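You operate a simulated robot arm through the tools that you are given. There is no shell and no other tool. Be economical: measure what you need, move in short steps, check, and stop when the job is done.

The job below is to be done with a simulated robot arm. You get a single attempt, and the scene is never put back.

## Task
Put one of the pistons from the piston bench on top of the black flanged roller.
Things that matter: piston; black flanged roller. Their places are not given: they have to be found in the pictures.

It is judged by the outcome, as a careful person would: the job done as asked, and still so three seconds after it is handed in. It fails if anything else is knocked over, pushed out of place, dropped, spilled or broken.

## Robot
A 7-joint arm with a two-finger parallel gripper, fixed in place. Base frame: the origin is at the foot of the arm, x ahead of it, y to its left, z up; the work surface is at about z = 0. Readings come in m, rad, newtons and seconds.
With the tool pointing down near the work surface it reaches from about 0.22 to 0.58 m from the base axis. Its first joint turns from -1.152 to 1.152 rad. Payload 2.5 kg.
The tool frame sits at the grasp point between the pads (the TCP): z along the fingers, y along the line on which they close. The tips reach 0.023 m beyond it. The gripper opens to 0.094 m. The fingers are 0.038 m wide and 0.01 m thick; the gripper's body (0.054 by 0.096 m) begins 0.039 m behind the TCP.
Orientation is that of the tool frame in the base frame, as a unit quaternion [x, y, z, w]. With the fingers straight down and closing along the base's y, the tool's x points along the base's -x, its y along +y and its z along -z.

## Interface
- The arm moves only by the tool nudge_tool. Its argument "moves" is a list of rows, each a list of 7 numbers: the shift along the base's x, y, z in m, then the turn, a rotation vector about the base's x, y, z in rad, then the finger opening in m, from 0 to 0.094. In form: [[x, y, z, ax, ay, az, gripper], ...]. A call has 1 to 12 rows; each row is the pose to reach, as a shift and turn from the pose commanded when the call began. Rows are played at 5 a second. More than 0.05 m and 0.15 rad between two rows, or a gripper value outside its range, and nothing of the call is played. Where a pose cannot be reached the arm comes as near as it can. A force on the tool above 40 N (or 10 N above the force at the start of the call, whichever is more), or a blocked arm, ends the call early, and 0.2 s more pass. The fingers move at their own pace (about 0.108 m/s each) and stop on an object; they squeeze with about 34 N. The grip force told is the motor's: it shows also when the fingers shut on nothing. Time passes only in rows, and 0.2 s behind the last, so rows that repeat a pose let the fingers close. The reply holds the time, the measured pose of the TCP, the force on the tool along the base axes, the opening and the grip force, in the units named above and with some noise.
- Cameras (640 x 400 px; columns grow to the right, rows downward): "scene" is fixed at [0.0932, -0.3758, 0.5403]; the picture's right is [0.96, -0.27, 0.00], its down [-0.14, -0.51, -0.85] and it looks along [0.23, 0.82, -0.53] (base axes); focal length 361 px, centre (320, 200). "wrist" rides on the gripper at [-0.039, 0, -0.044] in the tool frame; the picture's right is [0.00, -1.00, 0.00], its down [0.97, 0.00, -0.24] and it looks along [0.24, 0.00, 0.97] (tool axes); focal length 218 px, centre (320, 200).
- get_image(camera): a new picture of that camera. No time passes.
- probe_pixels(camera, pixels): for up to 12 pixels [column, row] of the newest picture of that camera ("zoom" is the newest enlarged one), the place [x, y, z] in the base frame of the surface seen there, good to about 0.002 m, but the place of the scene camera against the robot may be out by one fixed shift of up to 0.025 m in any direction. No time passes.
- enlarge(camera, box): a new picture of the part [left, top, right, bottom] of that camera's present view, enlarged. No time passes.
- job_done(): hands the job in; it is judged then, once.

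Work in short steps. Measure before you move; look again where a grasp or a placing could have gone wrong, and mend it. You have 60 turns and 22 pictures in all, those below and enlarged ones among them. Open the gripper and draw the arm clear of the work before you hand the job in, unless the task says otherwise; then end with one line.

The tools are called as a command line: name --pt "numbers of a row" for each row, then --argument value for the rest, lists and objects as JSON in quotes. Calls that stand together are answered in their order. nudge_tool: Moves the arm, as the interface text tells. Its arguments: {"type":"object","properties":{"moves":{"type":"array","items":{"type":"array","items":{"type":"number"}}}},"required":["moves"]} The other tools are called the same way: get_image (camera) takes a picture; probe_pixels (camera, pixels) gives the place of the surface under pixels of a picture; enlarge (camera, box) takes an enlarged picture of a part of a camera's view; job_done () hands the job in.

At the start:

```text
time: 0.0
position: [0.3764, 0.135, 0.3073]
tool_rot: [0.0, 1.0, 0.0, 0.0]
ft_force: [0.3, 0.0, -0.4]
opening: 0.0943
grasp_force: 0.1
```

scene: 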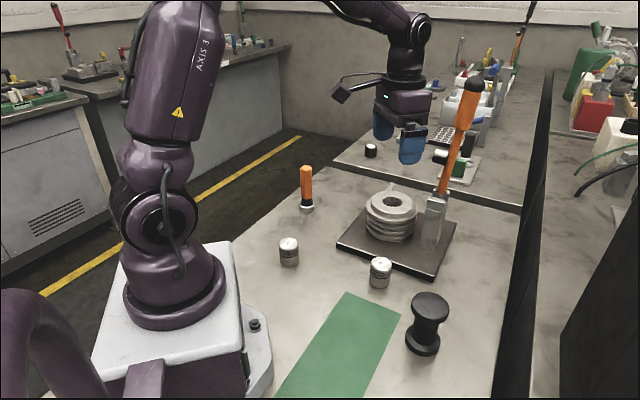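
wrist: 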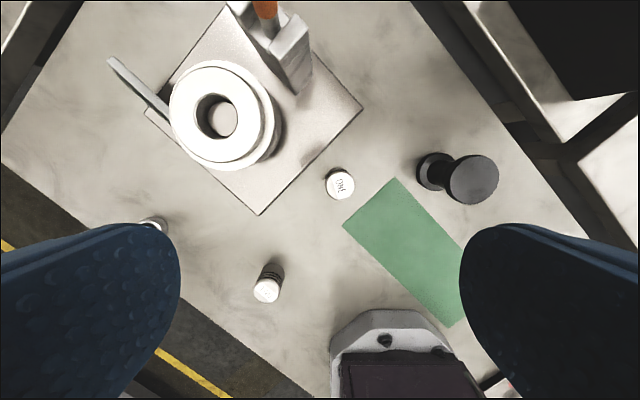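

The pictures show two piston-like cylinders at scene (288,250) and (380,272), and a black flanged roller at (427,322). I'll enlarge that area and probe from the wrist view.

enlarge --camera "scene" --box '[260, 130, 480, 370]'

probe_pixels --camera "wrist" --pixels '[[340, 184], [330, 184], [353, 184], [266, 290], [268, 272], [475, 180], [452, 180], [498, 180], [475, 157], [475, 202], [428, 170], [300, 200]]'

probe_pixels --camera "scene" --pixels '[[380, 263], [380, 280], [288, 243], [430, 305], [415, 305], [446, 305], [430, 295], [430, 316], [422, 350], [370, 150], [340, 280]]'

```text
1.67 times, centred on (370, 250) of scene
```

zoom: 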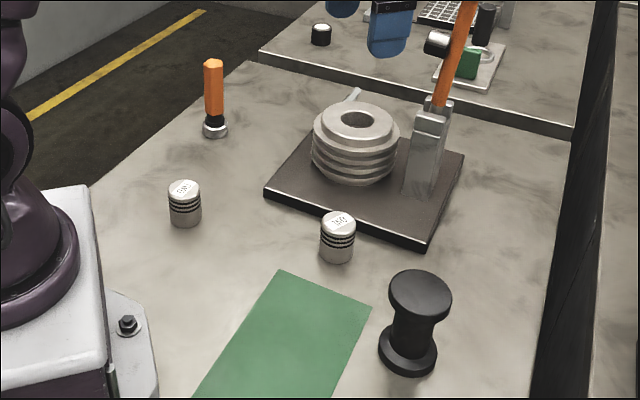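

```text
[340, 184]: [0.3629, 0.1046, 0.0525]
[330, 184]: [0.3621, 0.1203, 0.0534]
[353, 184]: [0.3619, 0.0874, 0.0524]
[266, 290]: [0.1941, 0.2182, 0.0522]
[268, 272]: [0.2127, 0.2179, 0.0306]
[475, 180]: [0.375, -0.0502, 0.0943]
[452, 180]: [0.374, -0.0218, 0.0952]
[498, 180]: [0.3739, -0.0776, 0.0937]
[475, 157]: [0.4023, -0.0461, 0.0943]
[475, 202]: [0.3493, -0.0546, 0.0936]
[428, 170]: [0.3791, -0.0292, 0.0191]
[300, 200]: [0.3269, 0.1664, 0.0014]
```

```text
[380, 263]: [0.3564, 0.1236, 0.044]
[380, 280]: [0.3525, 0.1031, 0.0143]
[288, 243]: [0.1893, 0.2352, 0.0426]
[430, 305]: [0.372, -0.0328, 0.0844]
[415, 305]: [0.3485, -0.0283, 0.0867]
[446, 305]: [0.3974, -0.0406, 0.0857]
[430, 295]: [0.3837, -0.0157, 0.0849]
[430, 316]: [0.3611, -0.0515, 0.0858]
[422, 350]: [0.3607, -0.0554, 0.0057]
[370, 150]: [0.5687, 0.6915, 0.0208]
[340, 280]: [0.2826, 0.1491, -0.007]
```

Nearest piston's top is at about (0.362, 0.104, 0.053), and the roller's top at about (0.375, -0.050, 0.094). I'll probe the neighbouring fixture before choosing the grip direction.

probe_pixels --camera "wrist" --pixels '[[258, 210], [300, 165], [345, 118], [260, 190], [270, 150], [225, 75], [255, 150], [295, 85], [300, 55], [265, 10], [340, 172], [340, 197]]'

probe_pixels --camera "scene" --pixels '[[433, 230], [438, 200], [455, 150], [468, 100], [475, 82], [395, 202]]'

```text
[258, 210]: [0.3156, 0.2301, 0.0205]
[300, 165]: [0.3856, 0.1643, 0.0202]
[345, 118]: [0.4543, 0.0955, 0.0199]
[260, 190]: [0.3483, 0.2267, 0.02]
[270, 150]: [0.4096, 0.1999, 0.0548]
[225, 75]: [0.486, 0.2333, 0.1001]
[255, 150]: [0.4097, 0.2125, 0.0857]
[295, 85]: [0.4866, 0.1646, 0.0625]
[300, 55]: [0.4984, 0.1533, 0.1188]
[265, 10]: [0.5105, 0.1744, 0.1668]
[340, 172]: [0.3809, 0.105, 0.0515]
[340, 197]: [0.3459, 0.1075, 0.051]
```

```text
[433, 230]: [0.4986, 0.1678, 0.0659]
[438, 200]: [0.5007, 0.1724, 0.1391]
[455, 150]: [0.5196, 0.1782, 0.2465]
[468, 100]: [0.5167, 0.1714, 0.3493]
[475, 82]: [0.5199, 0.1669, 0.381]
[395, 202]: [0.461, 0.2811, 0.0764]
```

The plate edge (x+y≈0.548, z=0.02) is 0.057 m from the piston axis, so a grip along y with about a 0.065 m opening clears it. I move above the piston to z≈0.13 and look again.

nudge_tool --pt "-0.0134 -0.031 0 0 0 0 0.066" --pt "-0.0134 -0.031 -0.045 0 0 0 0.066" --pt "-0.0134 -0.031 -0.09 0 0 0 0.066" --pt "-0.0134 -0.031 -0.135 0 0 0 0.066" --pt "-0.0134 -0.031 -0.177 0 0 0 0.066" --pt "-0.0134 -0.031 -0.177 0 0 0 0.066" --pt "-0.0134 -0.031 -0.177 0 0 0 0.066"

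get_image --camera "wrist"

```text
time: 1.6
position: [0.3622, 0.1029, 0.1306]
tool_rot: [0.0, 1.0, 0.0, 0.0]
ft_force: [0.8, 0.0, 0.2]
opening: 0.0659
grasp_force: 0.0
```

```text
18 pictures are left
```

wrist: 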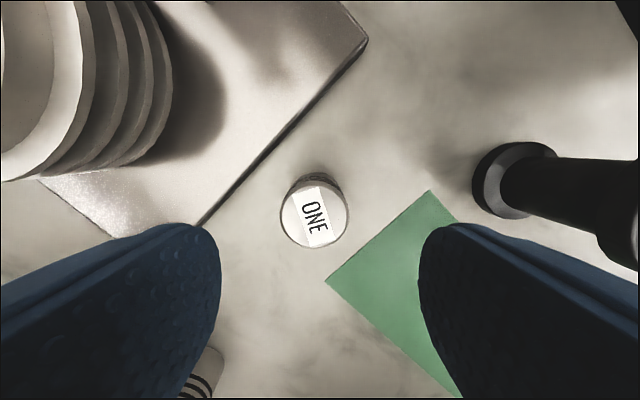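

The piston top is centred near (314,217), labelled "ONE". I'll probe its edges.

probe_pixels --camera "wrist" --pixels '[[314, 217], [284, 217], [345, 217], [314, 190], [314, 243], [290, 217], [340, 217]]'

```text
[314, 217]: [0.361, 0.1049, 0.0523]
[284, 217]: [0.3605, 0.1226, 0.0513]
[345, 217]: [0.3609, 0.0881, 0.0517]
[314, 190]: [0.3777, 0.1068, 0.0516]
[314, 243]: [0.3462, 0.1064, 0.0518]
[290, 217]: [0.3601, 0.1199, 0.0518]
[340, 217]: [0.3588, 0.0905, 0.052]
```

Piston axis is at (0.362, 0.1055), top z 0.052. I correct by 1.5 mm, descend to z≈0.036 and close.

nudge_tool --pt "-0.0005 0.002 -0.03 0 0 0 0.066" --pt "-0.0005 0.002 -0.06 0 0 0 0.066" --pt "-0.0005 0.002 -0.08 0 0 0 0.066" --pt "-0.0005 0.002 -0.094 0 0 0 0.066" --pt "-0.0005 0.002 -0.094 0 0 0 0.066" --pt "-0.0005 0.002 -0.094 0 0 0 0.02" --pt "-0.0005 0.002 -0.094 0 0 0 0.02" --pt "-0.0005 0.002 -0.094 0 0 0 0.02"

```text
time: 3.4
position: [0.3615, 0.106, 0.0374]
tool_rot: [0.0, 1.0, 0.0, 0.0]
ft_force: [1.0, -0.5, 0.7]
opening: 0.0413
grasp_force: 33.7
```

The fingers stopped at 0.041 m with 34 N, so the piston is held. I lift 0.13 m.

nudge_tool --pt "0 0 0.02 0 0 0 0.02" --pt "0 0 0.05 0 0 0 0.02" --pt "0 0 0.08 0 0 0 0.02" --pt "0 0 0.11 0 0 0 0.02" --pt "0 0 0.135 0 0 0 0.02" --pt "0 0 0.135 0 0 0 0.02"

get_image --camera "wrist"

```text
time: 4.8
position: [0.361, 0.1056, 0.1724]
tool_rot: [0.0, 1.0, -0.001, 0.0]
ft_force: [-0.2, -0.7, 0.5]
opening: 0.0199
grasp_force: 0.1
```

```text
17 pictures are left
```

wrist: 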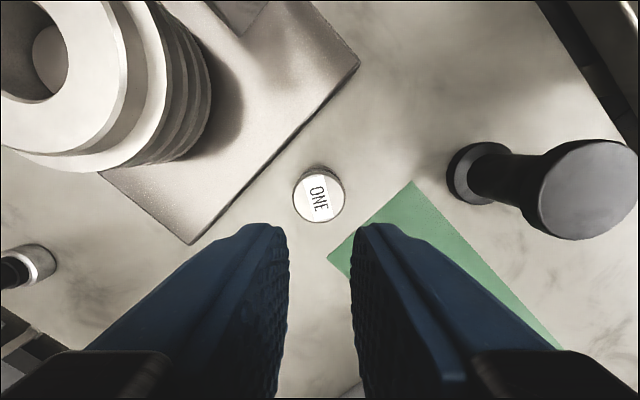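

The opening is now 0.02 m with no grip force. The piston slipped out and still stands at (319,196). I'll check whether it moved.

probe_pixels --camera "wrist" --pixels '[[319, 196], [296, 196], [342, 196], [319, 174], [319, 217], [15, 271], [40, 262]]'

enlarge --camera "scene" --box '[340, 230, 420, 300]'

enlarge --camera "scene" --box '[248, 220, 328, 280]'

```text
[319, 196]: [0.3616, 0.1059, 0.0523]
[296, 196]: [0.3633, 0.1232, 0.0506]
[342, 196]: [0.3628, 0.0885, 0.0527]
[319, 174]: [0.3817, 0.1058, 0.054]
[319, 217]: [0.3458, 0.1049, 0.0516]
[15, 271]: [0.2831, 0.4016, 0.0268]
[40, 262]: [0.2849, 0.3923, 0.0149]
```

```text
5.71 times, centred on (380, 265) of scene
```

zoom: 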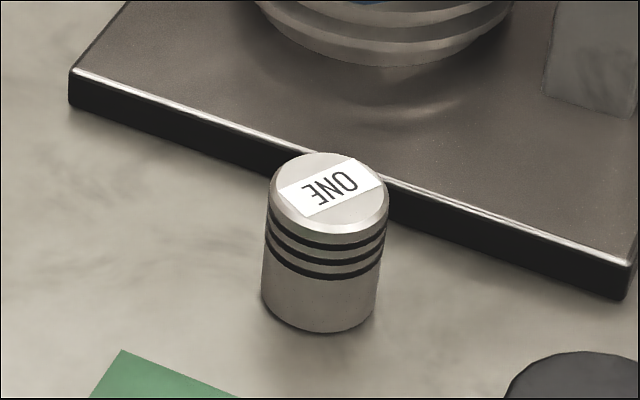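

```text
6.67 times, centred on (288, 250) of scene
```

zoom: 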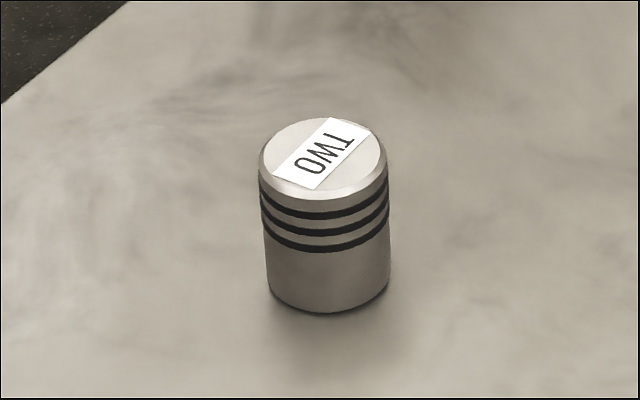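

Piston ONE did not budge, so it is likely fixed or very slick. Either piston will do, so I travel at height to piston TWO near (0.194, 0.218) and inspect it.

nudge_tool --pt "-0.034 0.0225 0 0 0 0 0.07" --pt "-0.068 0.045 0 0 0 0 0.07" --pt "-0.101 0.067 0 0 0 0 0.07" --pt "-0.135 0.09 0 0 0 0 0.07" --pt "-0.168 0.112 0 0 0 0 0.07" --pt "-0.168 0.112 -0.03 0 0 0 0.07" --pt "-0.168 0.112 -0.03 0 0 0 0.07" --pt "-0.168 0.112 -0.03 0 0 0 0.07"

get_image --camera "wrist"

```text
time: 6.6
position: [0.194, 0.2177, 0.1428]
tool_rot: [0.0, 1.0, 0.0, 0.0]
ft_force: [0.1, 0.8, 0.4]
opening: 0.0702
grasp_force: 0.1
```

```text
14 pictures are left
```

wrist: 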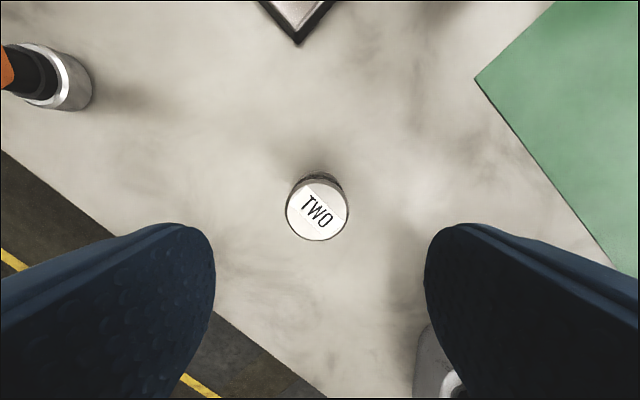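

Piston TWO is centred at about (317,210). I'll probe its top edges.

probe_pixels --camera "wrist" --pixels '[[317, 210], [289, 210], [345, 210], [317, 185], [317, 236], [440, 375]]'

```text
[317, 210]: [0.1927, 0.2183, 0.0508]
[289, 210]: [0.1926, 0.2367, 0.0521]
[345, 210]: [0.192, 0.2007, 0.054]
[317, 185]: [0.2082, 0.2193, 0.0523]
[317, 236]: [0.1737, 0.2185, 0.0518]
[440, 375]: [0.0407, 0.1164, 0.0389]
```

Its axis is at (0.192, 0.2185). I descend to z≈0.033 and close, without lifting yet.

nudge_tool --pt "-0.002 0.001 -0.04 0 0 0 0.07" --pt "-0.002 0.001 -0.075 0 0 0 0.07" --pt "-0.002 0.001 -0.095 0 0 0 0.07" --pt "-0.002 0.001 -0.109 0 0 0 0.07" --pt "-0.002 0.001 -0.109 0 0 0 0.07" --pt "-0.002 0.001 -0.109 0 0 0 0.02" --pt "-0.002 0.001 -0.109 0 0 0 0.02" --pt "-0.002 0.001 -0.109 0 0 0 0.02" --pt "-0.002 0.001 -0.109 0 0 0 0.02"

```text
time: 8.6
position: [0.1916, 0.2181, 0.0324]
tool_rot: [0.0, 1.0, 0.0, 0.001]
ft_force: [0.0, 0.1, 0.9]
opening: 0.0411
grasp_force: 34.3
```

Gripped at 0.041 m with 34 N. I lift just 10 mm to see whether it comes along.

nudge_tool --pt "0 0 0.003 0 0 0 0.02" --pt "0 0 0.006 0 0 0 0.02" --pt "0 0 0.01 0 0 0 0.02" --pt "0 0 0.01 0 0 0 0.02"

get_image --camera "wrist"

```text
time: 9.6
position: [0.1926, 0.2186, 0.0412]
tool_rot: [0.0, 1.0, 0.0, 0.0]
ft_force: [0.2, -0.1, -1.1]
opening: 0.0414
grasp_force: 33.7
```

```text
13 pictures are left
```

wrist: 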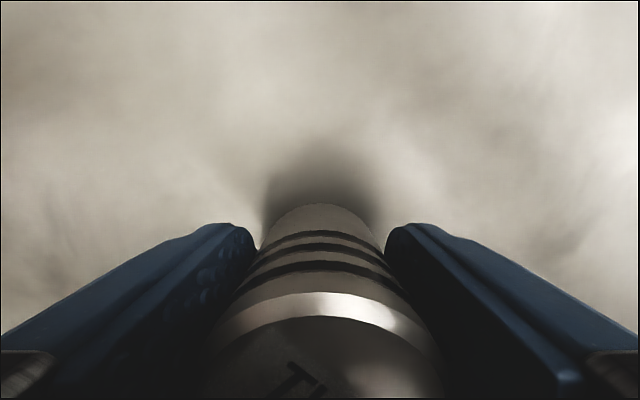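

The load is only about 2 N and a shadow gap shows below the piston. I check the height of its top.

probe_pixels --camera "wrist" --pixels '[[320, 340], [320, 370], [320, 225]]'

```text
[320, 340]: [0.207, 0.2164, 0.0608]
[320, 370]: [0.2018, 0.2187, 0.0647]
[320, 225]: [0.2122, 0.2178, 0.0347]
```

Top now at ≈0.061, so piston TWO is lifted, with its bottom 0.0325 m below the TCP. I raise it to z≈0.17.

nudge_tool --pt "0 0 0.02 0 0 0 0.02" --pt "0 0 0.045 0 0 0 0.02" --pt "0 0 0.07 0 0 0 0.02" --pt "0 0 0.095 0 0 0 0.02" --pt "0 0 0.12 0 0 0 0.02" --pt "0 0 0.14 0 0 0 0.02" --pt "0 0 0.14 0 0 0 0.02"

```text
time: 11.2
position: [0.1919, 0.2199, 0.1818]
tool_rot: [0.0, 1.0, 0.0, 0.0]
ft_force: [0.8, -0.5, -0.6]
opening: 0.0413
grasp_force: 33.8
```

Still held. I carry it at z≈0.18 toward the roller at (0.375, -0.050).

nudge_tool --pt "0.0203 -0.0299 0 0 0 0 0.02" --pt "0.0407 -0.0598 0 0 0 0 0.02" --pt "0.061 -0.0897 0 0 0 0 0.02" --pt "0.0813 -0.1196 0 0 0 0 0.02" --pt "0.1017 -0.1494 0 0 0 0 0.02" --pt "0.122 -0.1793 0 0 0 0 0.02" --pt "0.1423 -0.2092 0 0 0 0 0.02" --pt "0.1627 -0.2391 0 0 0 0 0.02" --pt "0.183 -0.269 0 0 0 0 0.02" --pt "0.183 -0.269 0 0 0 0 0.02" --pt "0.183 -0.269 0 0 0 0 0.02"

get_image --camera "wrist"

get_image --camera "scene"

```text
time: 13.6
position: [0.3758, -0.0511, 0.1821]
tool_rot: [-0.001, 1.0, 0.001, 0.0]
ft_force: [0.7, 0.3, -1.0]
opening: 0.0413
grasp_force: 34.4
```

```text
12 pictures are left
```

wrist: 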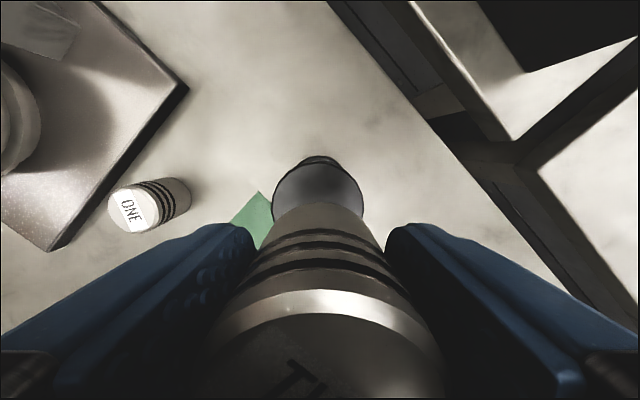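

```text
11 pictures are left
```

scene: 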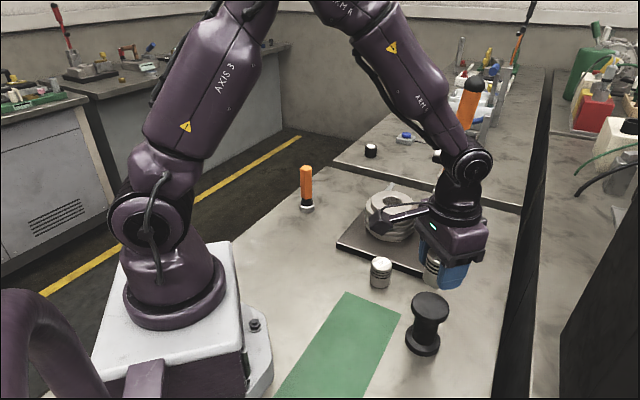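

The roller's flange shows at columns 272–364 below the piston. I probe its rim to refine the centre.

probe_pixels --camera "wrist" --pixels '[[274, 198], [276, 202], [362, 198], [359, 205], [318, 164], [318, 168], [285, 175], [350, 175], [278, 215], [361, 190]]'

probe_pixels --camera "scene" --pixels '[[430, 305], [413, 306], [447, 306], [430, 293], [430, 318], [381, 264]]'

```text
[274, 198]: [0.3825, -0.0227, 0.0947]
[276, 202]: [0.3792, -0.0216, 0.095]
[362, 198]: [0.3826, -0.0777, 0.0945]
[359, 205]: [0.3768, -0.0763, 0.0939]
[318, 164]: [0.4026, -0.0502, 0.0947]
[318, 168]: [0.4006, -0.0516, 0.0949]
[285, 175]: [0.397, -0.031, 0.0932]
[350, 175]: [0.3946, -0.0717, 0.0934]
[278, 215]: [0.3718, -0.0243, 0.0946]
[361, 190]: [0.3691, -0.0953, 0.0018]
```

```text
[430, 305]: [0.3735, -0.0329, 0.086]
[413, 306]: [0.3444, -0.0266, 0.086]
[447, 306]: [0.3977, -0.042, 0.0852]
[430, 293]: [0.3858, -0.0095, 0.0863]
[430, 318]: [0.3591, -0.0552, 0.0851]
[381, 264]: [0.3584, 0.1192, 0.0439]
```

Roller centre is (0.3745, -0.050), top z 0.0945, so the TCP should be at z≈0.127 at contact. I lower to just above that.

nudge_tool --pt "-0.0005 0 -0.02 0 0 0 0.02" --pt "-0.0005 0 -0.038 0 0 0 0.02" --pt "-0.0005 0 -0.048 0 0 0 0.02" --pt "-0.0005 0 -0.052 0 0 0 0.02" --pt "-0.0005 0 -0.052 0 0 0 0.02" --pt "-0.0005 0 -0.052 0 0 0 0.02"

enlarge --camera "scene" --box '[380, 230, 480, 370]'

```text
time: 15.0
position: [0.3745, -0.0509, 0.1294]
tool_rot: [0.0, 1.0, 0.0, 0.0]
ft_force: [-0.1, 0.7, -1.6]
opening: 0.0412
grasp_force: 33.7
```

```text
2.86 times, centred on (430, 300) of scene
```

zoom: 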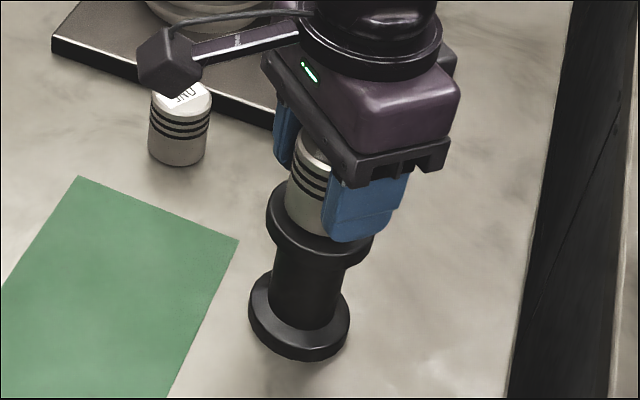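

The piston hovers centred over the roller with no contact force yet. I lower it in half-millimetre steps until contact.

nudge_tool --pt "0 0 -0.001 0 0 0 0.02" --pt "0 0 -0.002 0 0 0 0.02" --pt "0 0 -0.0025 0 0 0 0.02" --pt "0 0 -0.003 0 0 0 0.02" --pt "0 0 -0.003 0 0 0 0.02"

```text
time: 16.2
position: [0.3742, -0.0502, 0.1271]
tool_rot: [0.0, 1.0, 0.0, 0.0]
ft_force: [0.4, -0.3, -1.7]
opening: 0.0412
grasp_force: 34.0
```

There is no contact force yet (-1.7 N is just the weight). I lower another millimetre.

nudge_tool --pt "0 0 -0.0005 0 0 0 0.02" --pt "0 0 -0.001 0 0 0 0.02" --pt "0 0 -0.001 0 0 0 0.02"

```text
time: 17.0
position: [0.3742, -0.0495, 0.1265]
tool_rot: [0.001, 1.0, 0.0, 0.0]
ft_force: [0.1, 0.9, -0.4]
opening: 0.0411
grasp_force: 34.0
```

One more small step, as contact seems about to begin.

nudge_tool --pt "0 0 -0.0005 0 0 0 0.02" --pt "0 0 -0.001 0 0 0 0.02" --pt "0 0 -0.001 0 0 0 0.02"

```text
time: 17.8
position: [0.3741, -0.0506, 0.1243]
tool_rot: [0.0, 1.0, 0.0, 0.001]
ft_force: [-4.5, 2.4, 15.7]
opening: 0.041
grasp_force: 33.8
```

Contact is clear (+15.7 N). I ease back up about 0.8 mm, then open gradually.

nudge_tool --pt "0 0 0.0008 0 0 0 0.02" --pt "0 0 0.0008 0 0 0 0.02" --pt "0 0 0.0008 0 0 0 0.046" --pt "0 0 0.0008 0 0 0 0.055" --pt "0 0 0.0008 0 0 0 0.066" --pt "0 0 0.0008 0 0 0 0.075" --pt "0 0 0.0008 0 0 0 0.075"

get_image --camera "wrist"

```text
time: 19.4
position: [0.3743, -0.0505, 0.1267]
tool_rot: [0.0, 1.0, 0.0, -0.001]
ft_force: [0.1, -0.2, 0.3]
opening: 0.075
grasp_force: 0.0
```

```text
9 pictures are left
```

wrist: 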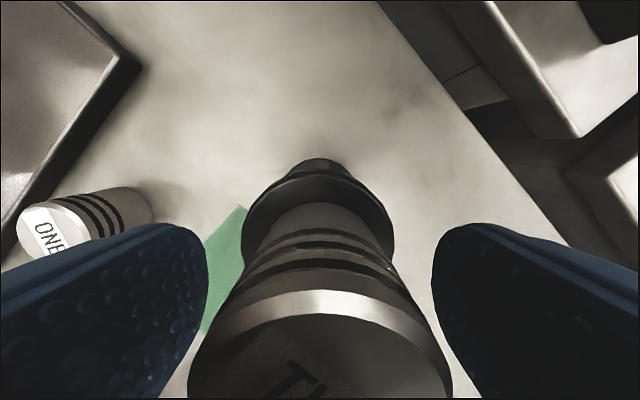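

The piston stands free between the open fingers. I rise straight up.

nudge_tool --pt "0 0 0.02 0 0 0 0.075" --pt "0 0 0.05 0 0 0 0.075" --pt "0 0 0.085 0 0 0 0.075" --pt "0 0 0.12 0 0 0 0.075" --pt "0 0 0.15 0 0 0 0.075" --pt "-0.03 0.04 0.16 0 0 0 0.075" --pt "-0.03 0.04 0.16 0 0 0 0.075"

get_image --camera "scene"

get_image --camera "wrist"

```text
refused: row 6 steps farther than a row can; nothing moved
```

```text
8 pictures are left
```

scene: 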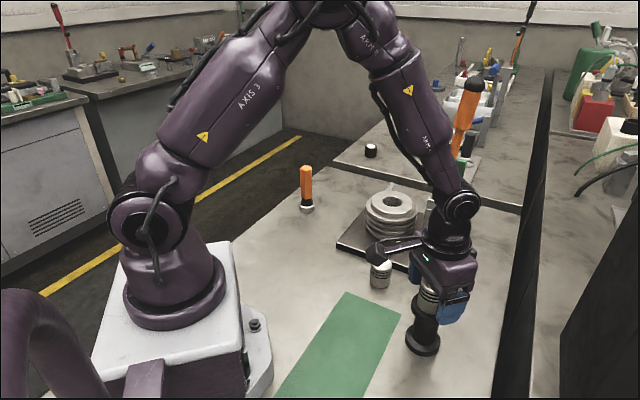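

```text
7 pictures are left
```

wrist: 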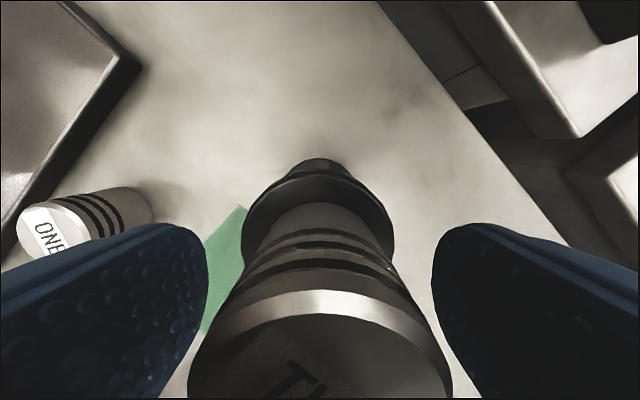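

The last row's step was too long, so nothing moved and the pictures are unchanged. I send a purely vertical retreat.

nudge_tool --pt "0 0 0.02 0 0 0 0.075" --pt "0 0 0.05 0 0 0 0.075" --pt "0 0 0.085 0 0 0 0.075" --pt "0 0 0.12 0 0 0 0.075" --pt "0 0 0.15 0 0 0 0.075" --pt "0 0 0.17 0 0 0 0.075" --pt "0 0 0.17 0 0 0 0.075"

get_image --camera "scene"

get_image --camera "wrist"

```text
time: 21.0
position: [0.373, -0.051, 0.2958]
tool_rot: [0.0, 1.0, 0.0, 0.0]
ft_force: [0.5, -0.3, 0.0]
opening: 0.0749
grasp_force: 0.1
```

```text
6 pictures are left
```

scene: 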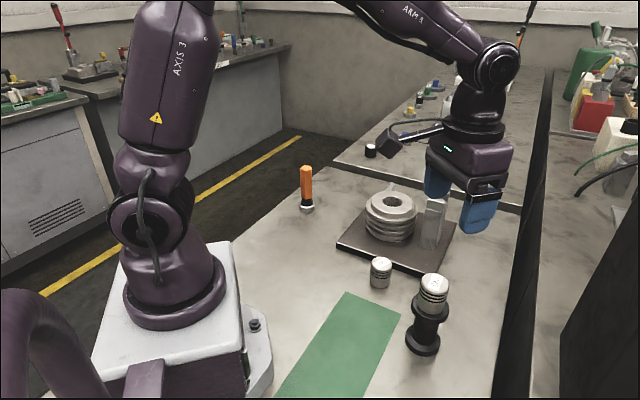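

```text
5 pictures are left
```

wrist: 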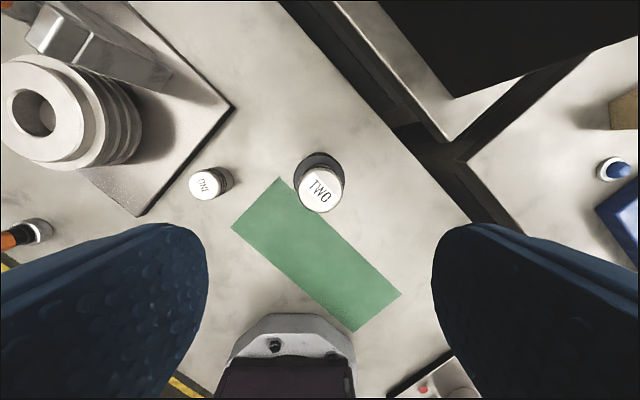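

Piston TWO stands upright and centred on the roller, and ONE is undisturbed. I draw the arm back a little to confirm the orange lever, now hidden behind the hand, is fine.

nudge_tool --pt "-0.03 0.03 0.01 0 0 0 0.075" --pt "-0.05 0.065 0.01 0 0 0 0.075" --pt "-0.065 0.1 0.01 0 0 0 0.075" --pt "-0.065 0.1 0.01 0 0 0 0.075"

get_image --camera "scene"

```text
time: 22.0
position: [0.3095, 0.0496, 0.3058]
tool_rot: [0.0, 1.0, 0.0, 0.001]
ft_force: [0.4, -0.1, 0.6]
opening: 0.0749
grasp_force: 0.0
```

```text
4 pictures are left
```

scene: 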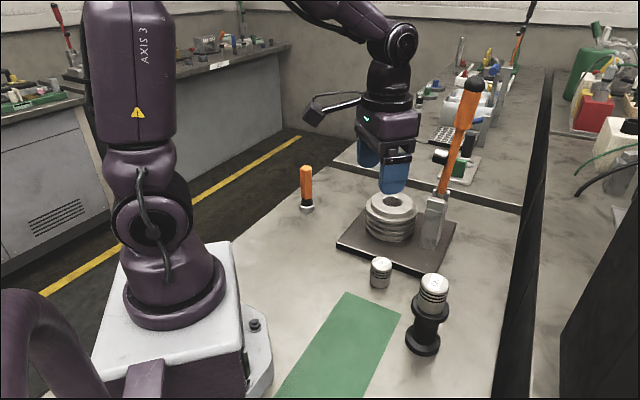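

Everything is in place: the lever is untouched and the piston is upright on the roller at (432,290). I hand the job in.

job_done

```text
The job is handed in.
```

Piston TWO is standing upright, centred on top of the black flanged roller; I used it because piston ONE slipped from the grip without moving, and nothing else was disturbed.
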